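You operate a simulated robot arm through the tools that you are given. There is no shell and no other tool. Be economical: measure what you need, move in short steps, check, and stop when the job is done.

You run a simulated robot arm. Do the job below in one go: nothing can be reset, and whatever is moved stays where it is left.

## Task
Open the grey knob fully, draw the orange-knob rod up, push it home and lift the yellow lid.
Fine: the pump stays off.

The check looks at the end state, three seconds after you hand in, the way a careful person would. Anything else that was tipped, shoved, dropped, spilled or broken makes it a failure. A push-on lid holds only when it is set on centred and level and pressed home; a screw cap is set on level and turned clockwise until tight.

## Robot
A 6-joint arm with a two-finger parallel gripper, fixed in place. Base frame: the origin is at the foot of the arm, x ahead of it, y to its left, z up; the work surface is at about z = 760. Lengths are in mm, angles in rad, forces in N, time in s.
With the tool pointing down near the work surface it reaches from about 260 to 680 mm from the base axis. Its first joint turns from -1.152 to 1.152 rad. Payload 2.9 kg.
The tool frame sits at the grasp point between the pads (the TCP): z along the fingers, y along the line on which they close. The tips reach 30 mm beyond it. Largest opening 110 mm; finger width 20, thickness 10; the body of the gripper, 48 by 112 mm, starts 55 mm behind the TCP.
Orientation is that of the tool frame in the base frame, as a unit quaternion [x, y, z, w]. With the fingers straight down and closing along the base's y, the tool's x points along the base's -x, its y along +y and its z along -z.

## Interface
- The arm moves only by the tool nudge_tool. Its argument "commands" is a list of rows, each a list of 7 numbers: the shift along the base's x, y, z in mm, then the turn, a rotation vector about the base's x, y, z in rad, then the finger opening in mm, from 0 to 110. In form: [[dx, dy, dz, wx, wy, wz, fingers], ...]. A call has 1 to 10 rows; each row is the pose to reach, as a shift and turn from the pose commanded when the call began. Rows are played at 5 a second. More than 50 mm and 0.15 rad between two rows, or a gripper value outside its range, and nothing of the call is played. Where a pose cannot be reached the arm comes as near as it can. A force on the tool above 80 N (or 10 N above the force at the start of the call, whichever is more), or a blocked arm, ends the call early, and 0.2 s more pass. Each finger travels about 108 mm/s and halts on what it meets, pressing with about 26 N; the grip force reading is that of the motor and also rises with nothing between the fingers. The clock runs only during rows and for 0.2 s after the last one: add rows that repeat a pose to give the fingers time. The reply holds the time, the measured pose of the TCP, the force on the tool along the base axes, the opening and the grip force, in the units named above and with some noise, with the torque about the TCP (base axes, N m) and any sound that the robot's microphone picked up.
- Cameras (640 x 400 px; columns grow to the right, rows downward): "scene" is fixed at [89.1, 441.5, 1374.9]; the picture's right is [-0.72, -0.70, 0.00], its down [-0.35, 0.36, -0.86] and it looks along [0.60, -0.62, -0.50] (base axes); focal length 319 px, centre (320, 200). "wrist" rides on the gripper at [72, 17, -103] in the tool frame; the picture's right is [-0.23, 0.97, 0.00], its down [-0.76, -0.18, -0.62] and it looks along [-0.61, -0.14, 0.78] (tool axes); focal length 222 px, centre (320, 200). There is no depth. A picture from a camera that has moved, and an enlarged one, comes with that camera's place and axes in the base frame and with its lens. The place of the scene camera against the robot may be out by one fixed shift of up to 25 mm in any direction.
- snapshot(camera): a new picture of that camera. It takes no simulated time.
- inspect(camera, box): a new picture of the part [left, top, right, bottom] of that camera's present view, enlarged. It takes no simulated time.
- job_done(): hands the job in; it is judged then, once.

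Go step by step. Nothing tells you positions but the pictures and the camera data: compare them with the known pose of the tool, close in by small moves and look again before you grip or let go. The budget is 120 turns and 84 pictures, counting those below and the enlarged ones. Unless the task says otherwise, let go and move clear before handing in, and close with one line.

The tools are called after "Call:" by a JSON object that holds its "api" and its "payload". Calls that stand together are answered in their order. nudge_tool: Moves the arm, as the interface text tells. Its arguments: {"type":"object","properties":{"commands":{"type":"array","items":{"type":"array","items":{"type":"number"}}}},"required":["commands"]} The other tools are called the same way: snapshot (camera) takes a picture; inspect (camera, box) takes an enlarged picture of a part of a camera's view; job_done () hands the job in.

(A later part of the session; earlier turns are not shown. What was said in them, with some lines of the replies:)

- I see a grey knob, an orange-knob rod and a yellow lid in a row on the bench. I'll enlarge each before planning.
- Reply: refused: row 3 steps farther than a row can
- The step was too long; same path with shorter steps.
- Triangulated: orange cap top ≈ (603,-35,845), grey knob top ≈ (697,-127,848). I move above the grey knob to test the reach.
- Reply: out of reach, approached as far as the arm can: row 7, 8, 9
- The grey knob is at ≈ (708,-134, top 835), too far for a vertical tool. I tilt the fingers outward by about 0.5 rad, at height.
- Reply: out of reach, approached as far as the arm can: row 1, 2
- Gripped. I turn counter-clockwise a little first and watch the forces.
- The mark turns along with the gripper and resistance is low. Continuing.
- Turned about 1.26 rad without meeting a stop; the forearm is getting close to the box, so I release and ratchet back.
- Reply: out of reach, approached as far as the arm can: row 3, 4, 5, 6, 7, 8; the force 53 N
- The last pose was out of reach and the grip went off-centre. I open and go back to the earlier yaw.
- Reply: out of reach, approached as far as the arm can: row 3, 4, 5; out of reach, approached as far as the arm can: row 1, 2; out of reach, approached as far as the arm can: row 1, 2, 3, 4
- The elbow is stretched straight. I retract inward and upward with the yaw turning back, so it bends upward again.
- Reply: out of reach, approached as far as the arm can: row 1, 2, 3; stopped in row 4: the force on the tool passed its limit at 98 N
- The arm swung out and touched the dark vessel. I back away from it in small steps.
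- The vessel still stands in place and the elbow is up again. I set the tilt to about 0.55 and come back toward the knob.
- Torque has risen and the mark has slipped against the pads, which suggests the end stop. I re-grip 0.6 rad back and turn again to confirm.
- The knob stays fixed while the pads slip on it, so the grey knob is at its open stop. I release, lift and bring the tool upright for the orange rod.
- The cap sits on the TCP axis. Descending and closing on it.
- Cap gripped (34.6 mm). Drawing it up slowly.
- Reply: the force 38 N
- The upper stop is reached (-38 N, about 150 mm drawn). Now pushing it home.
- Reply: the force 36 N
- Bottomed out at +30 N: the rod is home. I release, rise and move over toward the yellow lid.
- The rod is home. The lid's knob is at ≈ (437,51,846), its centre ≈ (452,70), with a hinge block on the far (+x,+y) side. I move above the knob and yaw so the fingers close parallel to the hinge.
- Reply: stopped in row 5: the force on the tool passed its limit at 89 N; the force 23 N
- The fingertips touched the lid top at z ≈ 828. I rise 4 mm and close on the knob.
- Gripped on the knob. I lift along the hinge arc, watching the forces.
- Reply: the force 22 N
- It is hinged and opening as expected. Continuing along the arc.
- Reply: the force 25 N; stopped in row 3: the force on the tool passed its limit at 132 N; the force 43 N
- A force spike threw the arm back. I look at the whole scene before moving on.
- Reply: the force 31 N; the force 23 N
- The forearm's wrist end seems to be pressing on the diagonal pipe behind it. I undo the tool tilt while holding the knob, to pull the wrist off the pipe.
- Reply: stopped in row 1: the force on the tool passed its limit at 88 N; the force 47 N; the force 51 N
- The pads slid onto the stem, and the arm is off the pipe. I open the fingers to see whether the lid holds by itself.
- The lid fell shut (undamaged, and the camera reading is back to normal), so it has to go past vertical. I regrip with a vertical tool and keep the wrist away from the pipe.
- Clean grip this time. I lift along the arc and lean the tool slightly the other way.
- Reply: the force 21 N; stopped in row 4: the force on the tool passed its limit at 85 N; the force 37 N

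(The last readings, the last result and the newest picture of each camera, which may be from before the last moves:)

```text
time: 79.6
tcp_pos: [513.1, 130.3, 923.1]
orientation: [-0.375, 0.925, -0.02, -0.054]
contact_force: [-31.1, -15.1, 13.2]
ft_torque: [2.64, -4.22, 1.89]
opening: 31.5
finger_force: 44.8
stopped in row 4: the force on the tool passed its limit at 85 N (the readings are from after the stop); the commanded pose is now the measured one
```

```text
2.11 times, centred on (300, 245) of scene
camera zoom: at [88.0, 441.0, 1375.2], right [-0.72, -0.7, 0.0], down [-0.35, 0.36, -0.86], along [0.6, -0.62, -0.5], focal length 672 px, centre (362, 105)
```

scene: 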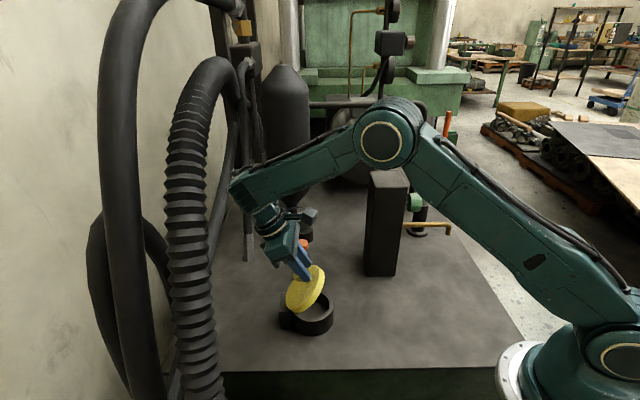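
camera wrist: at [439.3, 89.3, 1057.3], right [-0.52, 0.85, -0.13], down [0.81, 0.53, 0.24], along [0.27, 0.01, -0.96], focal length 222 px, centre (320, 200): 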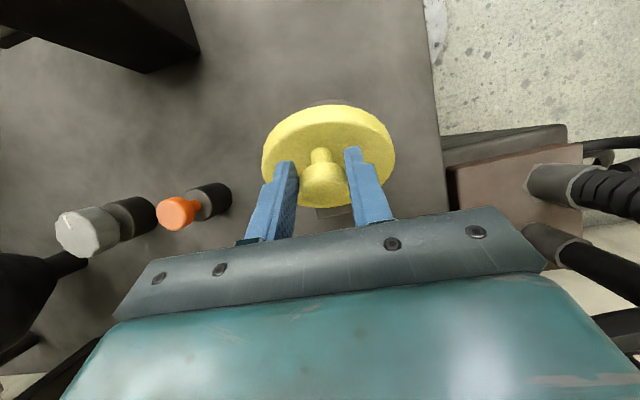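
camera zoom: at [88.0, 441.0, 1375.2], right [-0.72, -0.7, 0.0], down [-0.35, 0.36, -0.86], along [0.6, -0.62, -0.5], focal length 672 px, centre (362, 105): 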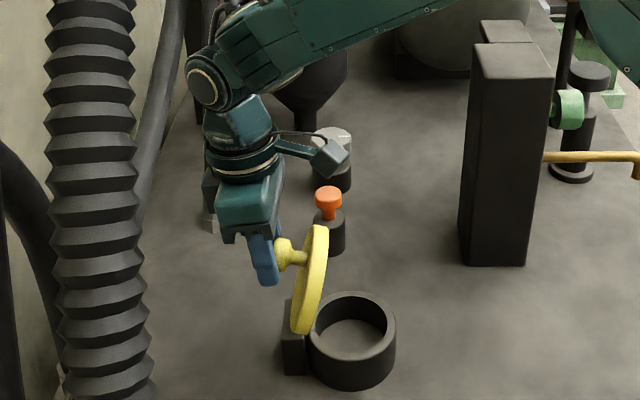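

The torque shows something touching the gripper's back about 125 mm above the TCP. I lean the tool the other way to free it, holding the lid.

Call:
{"api": "nudge_tool", "payload": {"commands": [[-0.3, -0.3, 0, 0.035, -0.036, 0, 10], [-0.6, -0.6, 0, 0.07, -0.072, 0, 10], [-0.8, -0.8, 0, 0.105, -0.108, 0, 10], [-1, -1, 0, 0.14, -0.144, 0, 10], [-1.2, -1.2, 0, 0.17, -0.178, 0, 10], [-1.4, -1.4, 0, 0.205, -0.214, 0, 10]]}}

```text
time: 81.0
tcp_pos: [513.0, 130.2, 921.4]
orientation: [-0.373, 0.923, 0.035, 0.084]
contact_force: [-12.6, -0.2, 18.7]
ft_torque: [-0.85, 0.99, -0.04]
opening: 30.2
finger_force: 45.7
```

Call:
{"api": "nudge_tool", "payload": {"commands": [[2, 2, 1, 0.01, -0.01, 0, 5], [4, 3.9, 1, 0.02, -0.02, 0, 5], [6, 5.8, 0.8, 0.03, -0.03, 0, 5], [8, 7.7, 0.4, 0.04, -0.04, 0, 5]]}}

Call:
{"api": "inspect", "payload": {"camera": "scene", "box": [220, 150, 380, 340]}}

```text
time: 82.0
tcp_pos: [520.8, 137.2, 920.5]
orientation: [-0.37, 0.921, 0.045, 0.111]
contact_force: [-0.6, 0.0, -0.3]
ft_torque: [0.01, 0.0, -0.01]
opening: 5.0
finger_force: 0.1
```

```text
2.11 times, centred on (300, 245) of scene
camera zoom: at [89.1, 441.5, 1374.9], right [-0.72, -0.7, 0.0], down [-0.35, 0.36, -0.86], along [0.6, -0.62, -0.5], focal length 672 px, centre (362, 105)
```

zoom: 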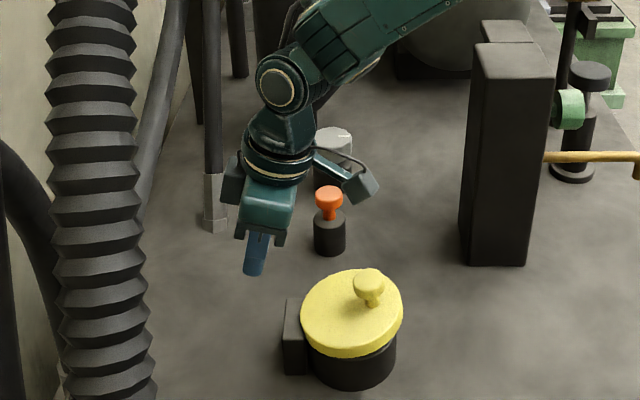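

The lid slipped out just before vertical, because my arc ran too far forward. Refit: hinge radius about 88 mm, knob 22 mm above the hinge axis. I go back for a new grip.

Call:
{"api": "nudge_tool", "payload": {"commands": [[-6, -6, 15, -0.04, 0.042, 0, 20], [-18, -17, 30, -0.08, 0.085, 0, 40], [-32, -31, 38, -0.125, 0.13, 0, 65], [-46, -45, 40, -0.167, 0.173, 0, 65], [-60, -59, 40, -0.167, 0.173, 0, 65], [-74, -73, 40, -0.167, 0.173, 0, 65], [-86, -84, 40, -0.167, 0.173, 0, 65]]}}

```text
time: 83.6
tcp_pos: [433.8, 52.4, 961.6]
orientation: [-0.373, 0.928, 0.0, -0.001]
contact_force: [-0.2, 0.8, 0.3]
ft_torque: [-0.01, 0.04, -0.01]
opening: 65.1
finger_force: 0.0
```

Call:
{"api": "nudge_tool", "payload": {"commands": [[0.5, 0.5, -40, 0, 0, 0, 65], [0.8, 0.5, -75, 0, 0, 0, 65], [0.8, 0.5, -92, 0, 0, 0, 60], [0.8, 0.5, -101.6, 0, 0, 0, 55], [0.8, 0.5, -101.6, 0, 0, 0, 40], [0.8, 0.5, -101.6, 0, 0, 0, 25], [0.8, 0.5, -101.6, 0, 0, 0, 10], [0.8, 0.5, -101.6, 0, 0, 0, 5]]}}

```text
time: 85.4
tcp_pos: [434.8, 53.7, 861.4]
orientation: [-0.373, 0.928, 0.0, -0.001]
contact_force: [-0.9, 2.6, -1.3]
ft_torque: [0.0, 0.04, 0.01]
opening: 33.1
finger_force: 45.0
```

Call:
{"api": "nudge_tool", "payload": {"commands": [[1.4, 1.4, 6.5, 0, 0, 0, 5], [3.1, 3, 12.9, 0, 0, 0, 5], [5.1, 4.9, 19.1, 0, 0, 0, 5], [7.5, 7.2, 25, 0, 0, 0, 5], [10.2, 9.8, 30.7, 0, 0, 0, 5], [13.2, 12.6, 36.1, 0, 0, 0, 5], [16.5, 15.8, 41.2, 0, 0, 0, 5], [20, 19.2, 45.9, 0, 0, 0, 5], [23.8, 22.8, 50.2, 0, 0, 0, 5], [27.8, 26.6, 54.1, 0, 0, 0, 5]]}}

```text
time: 87.6
tcp_pos: [461.4, 79.8, 915.1]
orientation: [-0.373, 0.928, 0.0, -0.002]
contact_force: [-10.2, -3.9, -10.9]
ft_torque: [-0.92, 1.05, -0.03]
opening: 33.0
finger_force: 44.7
```

Call:
{"api": "nudge_tool", "payload": {"commands": [[4.2, 4, 3.5, 0, 0, 0, 5], [8.6, 8.2, 6.5, 0, 0, 0, 5], [13.1, 12.6, 9.1, 0, 0, 0, 5], [17.8, 17, 11.2, 0, 0, 0, 5], [22.3, 21.4, 12.8, 0.026, -0.027, 0, 5], [27, 25.8, 13.9, 0.052, -0.054, 0, 5]]}}

Call:
{"api": "inspect", "payload": {"camera": "scene", "box": [220, 150, 380, 340]}}

```text
time: 89.0
tcp_pos: [488.6, 107.2, 928.8]
orientation: [-0.373, 0.927, 0.014, 0.032]
contact_force: [-18.2, -4.9, 2.5]
ft_torque: [-0.94, 1.24, -0.02]
opening: 33.4
finger_force: 44.6
```

```text
2.11 times, centred on (300, 245) of scene
camera zoom: at [88.6, 441.4, 1375.0], right [-0.72, -0.7, 0.0], down [-0.35, 0.36, -0.86], along [0.6, -0.62, -0.5], focal length 672 px, centre (362, 105)
```

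zoom: 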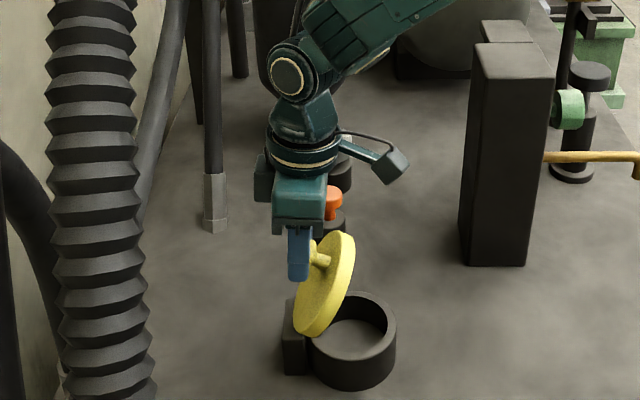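

Grip is still centred and the lid is at about 1.2 rad. Continuing.

Call:
{"api": "nudge_tool", "payload": {"commands": [[2.3, 2.2, 0.4, 0.015, -0.016, 0, 5], [4.6, 4.4, 0.6, 0.03, -0.032, 0, 5], [7, 6.7, 0.7, 0.045, -0.047, 0, 5], [9.4, 9, 0.7, 0.06, -0.062, 0, 5]]}}

```text
time: 90.0
tcp_pos: [497.4, 115.7, 927.0]
orientation: [-0.373, 0.925, 0.031, 0.072]
contact_force: [-21.2, 1.3, 11.4]
ft_torque: [-0.9, 1.32, -0.06]
opening: 33.0
finger_force: 45.1
```

Call:
{"api": "nudge_tool", "payload": {"commands": [[1.6, 3, 0.3, 0.01, -0.01, 0, 5], [4, 5.5, 0.2, 0.02, -0.02, 0, 5], [6.4, 7.9, 0, 0.03, -0.03, 0, 5], [8.8, 10.3, -0.5, 0.03, -0.03, 0, 5]]}}

```text
time: 91.0
tcp_pos: [507.9, 125.6, 928.5]
orientation: [-0.371, 0.923, 0.038, 0.093]
contact_force: [-13.8, -1.6, 2.4]
ft_torque: [-0.78, 1.0, 0.0]
opening: 32.4
finger_force: 45.1
```

Call:
{"api": "nudge_tool", "payload": {"commands": [[2.2, 2.2, -0.3, 0, 0, 0, 5], [4.4, 4.4, -0.8, 0, 0, 0, 5], [6.6, 6.5, -1.4, 0, 0, 0, 5], [8.8, 8.6, -2.2, 0, 0, 0, 5]]}}

Call:
{"api": "inspect", "payload": {"camera": "scene", "box": [220, 150, 380, 340]}}

```text
time: 92.0
tcp_pos: [516.1, 134.4, 926.4]
orientation: [-0.372, 0.923, 0.039, 0.093]
contact_force: [-14.2, -2.4, 3.7]
ft_torque: [-0.8, 0.97, 0.0]
opening: 31.6
finger_force: 44.6
```

```text
2.11 times, centred on (300, 245) of scene
camera zoom: at [88.7, 441.5, 1375.0], right [-0.72, -0.7, 0.0], down [-0.35, 0.36, -0.86], along [0.6, -0.62, -0.5], focal length 672 px, centre (362, 105)
```

zoom: 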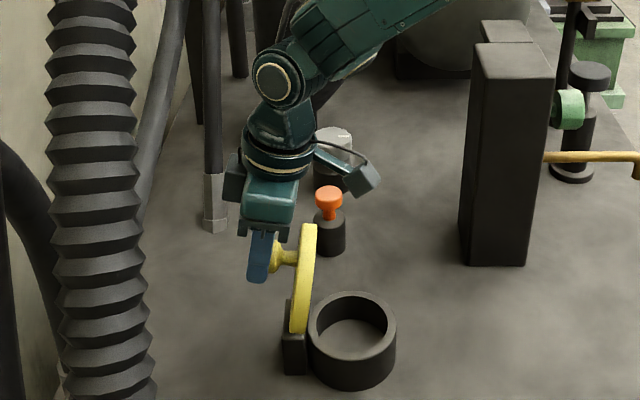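

Most of the resistance is the pads' own friction torque, so I now turn the tool together with the lid about the hinge (0.06 rad first).

Call:
{"api": "nudge_tool", "payload": {"commands": [[1.4, 1.4, -0.3, -0.014, 0.0145, 0, 5], [2.8, 2.7, -0.6, -0.028, 0.029, 0, 5], [4.2, 4.1, -1, -0.042, 0.044, 0, 5]]}}

```text
time: 92.8
tcp_pos: [521.1, 139.2, 923.3]
orientation: [-0.372, 0.925, 0.026, 0.065]
contact_force: [-7.5, 1.9, -12.9]
ft_torque: [0.14, -0.06, 0.05]
opening: 31.9
finger_force: 45.2
```

Friction torque is gone and the grip is steady. Another 0.07 rad the same way.

Call:
{"api": "nudge_tool", "payload": {"commands": [[1.6, 1.6, 0, -0.016, 0.017, 0, 5], [3.2, 3.1, -0.3, -0.032, 0.034, 0, 5], [4.8, 4.6, -0.8, -0.048, 0.05, 0, 5]]}}

```text
time: 93.6
tcp_pos: [523.2, 140.1, 924.3]
orientation: [-0.373, 0.927, 0.015, 0.029]
contact_force: [-42.2, -20.3, -4.9]
ft_torque: [2.78, -3.87, 1.86]
opening: 31.8
finger_force: 45.0
```

The same object touches the gripper back again. I lean back 0.13 rad about the knob to gain room.

Call:
{"api": "nudge_tool", "payload": {"commands": [[-0.2, -0.2, 0, 0.023, -0.024, 0, 5], [-0.4, -0.4, 0, 0.046, -0.048, 0, 5], [-0.6, -0.6, 0, 0.069, -0.072, 0, 5], [-0.8, -0.8, 0, 0.09, -0.094, 0, 5]]}}

```text
time: 94.6
tcp_pos: [523.9, 143.1, 925.0]
orientation: [-0.372, 0.923, 0.039, 0.091]
contact_force: [-16.3, -0.9, 0.0]
ft_torque: [-0.73, 1.07, -0.06]
opening: 30.7
finger_force: 45.1
```

Call:
{"api": "inspect", "payload": {"camera": "scene", "box": [260, 190, 360, 340]}}

```text
2.67 times, centred on (310, 265) of scene
camera zoom: at [88.7, 441.5, 1375.0], right [-0.72, -0.7, 0.0], down [-0.35, 0.36, -0.86], along [0.6, -0.62, -0.5], focal length 851 px, centre (347, 27)
```

zoom: 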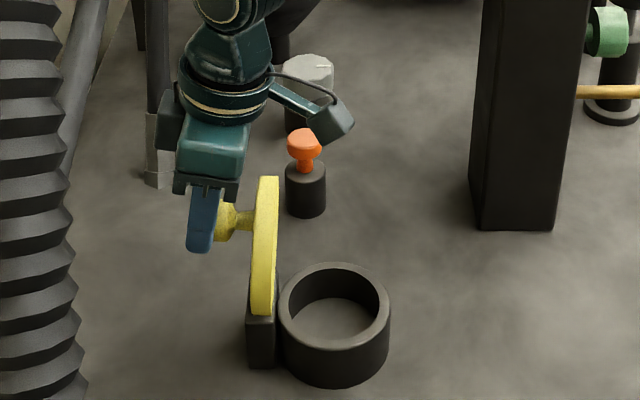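

The lid is now very near vertical. I push it the last ~11 mm briskly and open the fingers while still moving, so that it swings over.

Call:
{"api": "nudge_tool", "payload": {"commands": [[3, 2.9, -0.2, 0, 0, 0, 5], [10, 9.6, -1, 0, 0, 0, 5], [12, 11.5, -1.5, 0, 0, 0, 60], [12, 11.5, -1.5, 0, 0, 0, 70], [12, 11.5, -1.5, 0, 0, 0, 70], [12, 11.5, -1.5, 0, 0, 0, 70]]}}

```text
time: 95.3
tcp_pos: [526.9, 146.7, 922.7]
orientation: [-0.373, 0.923, 0.038, 0.081]
contact_force: [-26.2, -14.6, 16.0]
ft_torque: [1.49, -1.96, 0.72]
opening: 59.8
finger_force: 0.0
stopped in row 3: the force on the tool passed its limit at 88 N (the readings are from after the stop); the commanded pose is now the measured one
```

Call:
{"api": "nudge_tool", "payload": {"commands": [[-1, -1, 0, 0, 0, 0, 70], [-2, -2, 0, 0, 0, 0, 70]]}}

Call:
{"api": "inspect", "payload": {"camera": "scene", "box": [220, 170, 380, 340]}}

```text
time: 95.9
tcp_pos: [528.5, 144.9, 921.6]
orientation: [-0.372, 0.924, 0.038, 0.084]
contact_force: [-7.8, -3.9, 6.4]
ft_torque: [0.51, -0.62, 0.25]
opening: 70.1
finger_force: 0.1
```

```text
2.35 times, centred on (300, 255) of scene
camera zoom: at [88.7, 441.4, 1375.0], right [-0.72, -0.7, 0.0], down [-0.35, 0.36, -0.86], along [0.6, -0.62, -0.5], focal length 750 px, centre (367, 71)
```

zoom: 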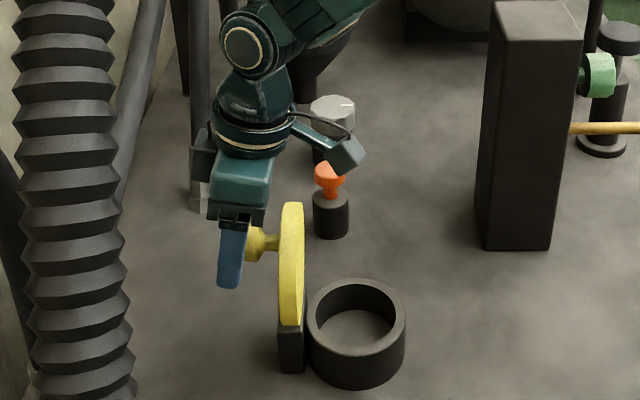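

With the fingers open the lid stands upright on its own. I withdraw the fingers upward, clear of the knob and the rim.

Call:
{"api": "nudge_tool", "payload": {"commands": [[-1.5, -1.5, 0, 0, 0, 0, 75], [-2.2, -2.1, 10, 0, 0, 0, 75], [-3, -2.8, 22, 0, 0, 0, 75], [-3.8, -3.5, 36, 0, 0, 0, 75], [-4.6, -4.2, 52, 0, 0, 0, 75], [-5.4, -5, 70, 0, 0, 0, 75]]}}

```text
time: 97.3
tcp_pos: [522.1, 139.5, 992.1]
orientation: [-0.371, 0.924, 0.038, 0.083]
contact_force: [0.2, 0.2, 0.5]
ft_torque: [0.01, -0.03, -0.03]
opening: 75.0
finger_force: 0.2
```

Call:
{"api": "nudge_tool", "payload": {"commands": [[-1, -1, 20, 0, 0, 0, 75], [-2, -2, 45, 0, 0, 0, 75], [-5, -5, 75, 0, 0, 0, 75], [-20, -15, 105, 0, 0, 0, 75], [-45, -35, 120, 0, 0, 0, 75], [-70, -60, 125, 0, 0, 0, 75], [-90, -90, 125, 0, 0, 0, 75]]}}

Call:
{"api": "snapshot", "payload": {"camera": "scene"}}

```text
time: 98.9
tcp_pos: [433.0, 49.7, 1119.4]
orientation: [-0.372, 0.924, 0.038, 0.083]
contact_force: [-0.7, -0.7, 0.1]
ft_torque: [0.01, 0.01, 0.02]
opening: 74.9
finger_force: 0.0
```

```text
refused: no pictures are left
```

No pictures are left, so I check by touch: lowering closed fingers to where the closed lid's knob would be.

Call:
{"api": "nudge_tool", "payload": {"commands": [[0, 0, -30, 0, 0, 0, 20], [0, 0, -65, 0, 0, 0, 0], [0, 0, -100, 0, 0, 0, 0], [0, 0, -135, 0, 0, 0, 0], [0, 0, -170, 0, 0, 0, 0], [0, 0, -195, 0, 0, 0, 0], [0, 0, -215, 0, 0, 0, 0], [0, 0, -228, 0, 0, 0, 0], [0, 0, -240, 0, 0, 0, 0]]}}

```text
time: 100.9
tcp_pos: [431.4, 49.1, 875.5]
orientation: [-0.372, 0.924, 0.038, 0.083]
contact_force: [-0.8, 0.5, 0.5]
ft_torque: [-0.02, 0.0, -0.04]
opening: 0.0
finger_force: 26.2
```

Call:
{"api": "nudge_tool", "payload": {"commands": [[0, 0, -5, 0, 0, 0, 0], [0, 0, -12, 0, 0, 0, 0]]}}

Call:
{"api": "nudge_tool", "payload": {"commands": [[0, 0, 40, 0, 0, 0, 0], [0, 0, 80, 0, 0, 0, 0], [0, 0, 120, 0, 0, 0, 0], [0, 0, 160, 0, 0, 0, 20], [0, 0, 200, 0, 0, 0, 40], [0, 0, 240, 0, 0, 0, 40]]}}

```text
time: 101.5
tcp_pos: [430.7, 50.6, 864.8]
orientation: [-0.372, 0.924, 0.038, 0.084]
contact_force: [1.0, 0.3, 0.6]
ft_torque: [0.01, 0.02, 0.02]
opening: 0.0
finger_force: 26.6
```

```text
time: 102.9
tcp_pos: [433.2, 49.1, 1105.9]
orientation: [-0.372, 0.924, 0.038, 0.083]
contact_force: [0.0, 0.5, 0.5]
ft_torque: [-0.01, -0.02, -0.03]
opening: 39.9
finger_force: 0.0
```

The fingers met nothing where the closed lid's knob would be, so the lid is open and staying up. The arm is clear of everything, so I hand in.

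Call:
{"api": "job_done", "payload": {}}

```text
The job is handed in.
```

I opened the grey knob to its stop, drew the orange-knob rod up to its stop and pushed it home, and left the yellow lid standing open. I never touched a pump control. On the way the gripper bumped the dark vessel once and the arm pressed on what looked like the pipework behind the lid several times. The lid also fell shut twice before it stayed up. The vessel looked undisturbed and nothing else looked out of place, but I had no pictures left for a final look, so I confirmed the lid was open by touch only.
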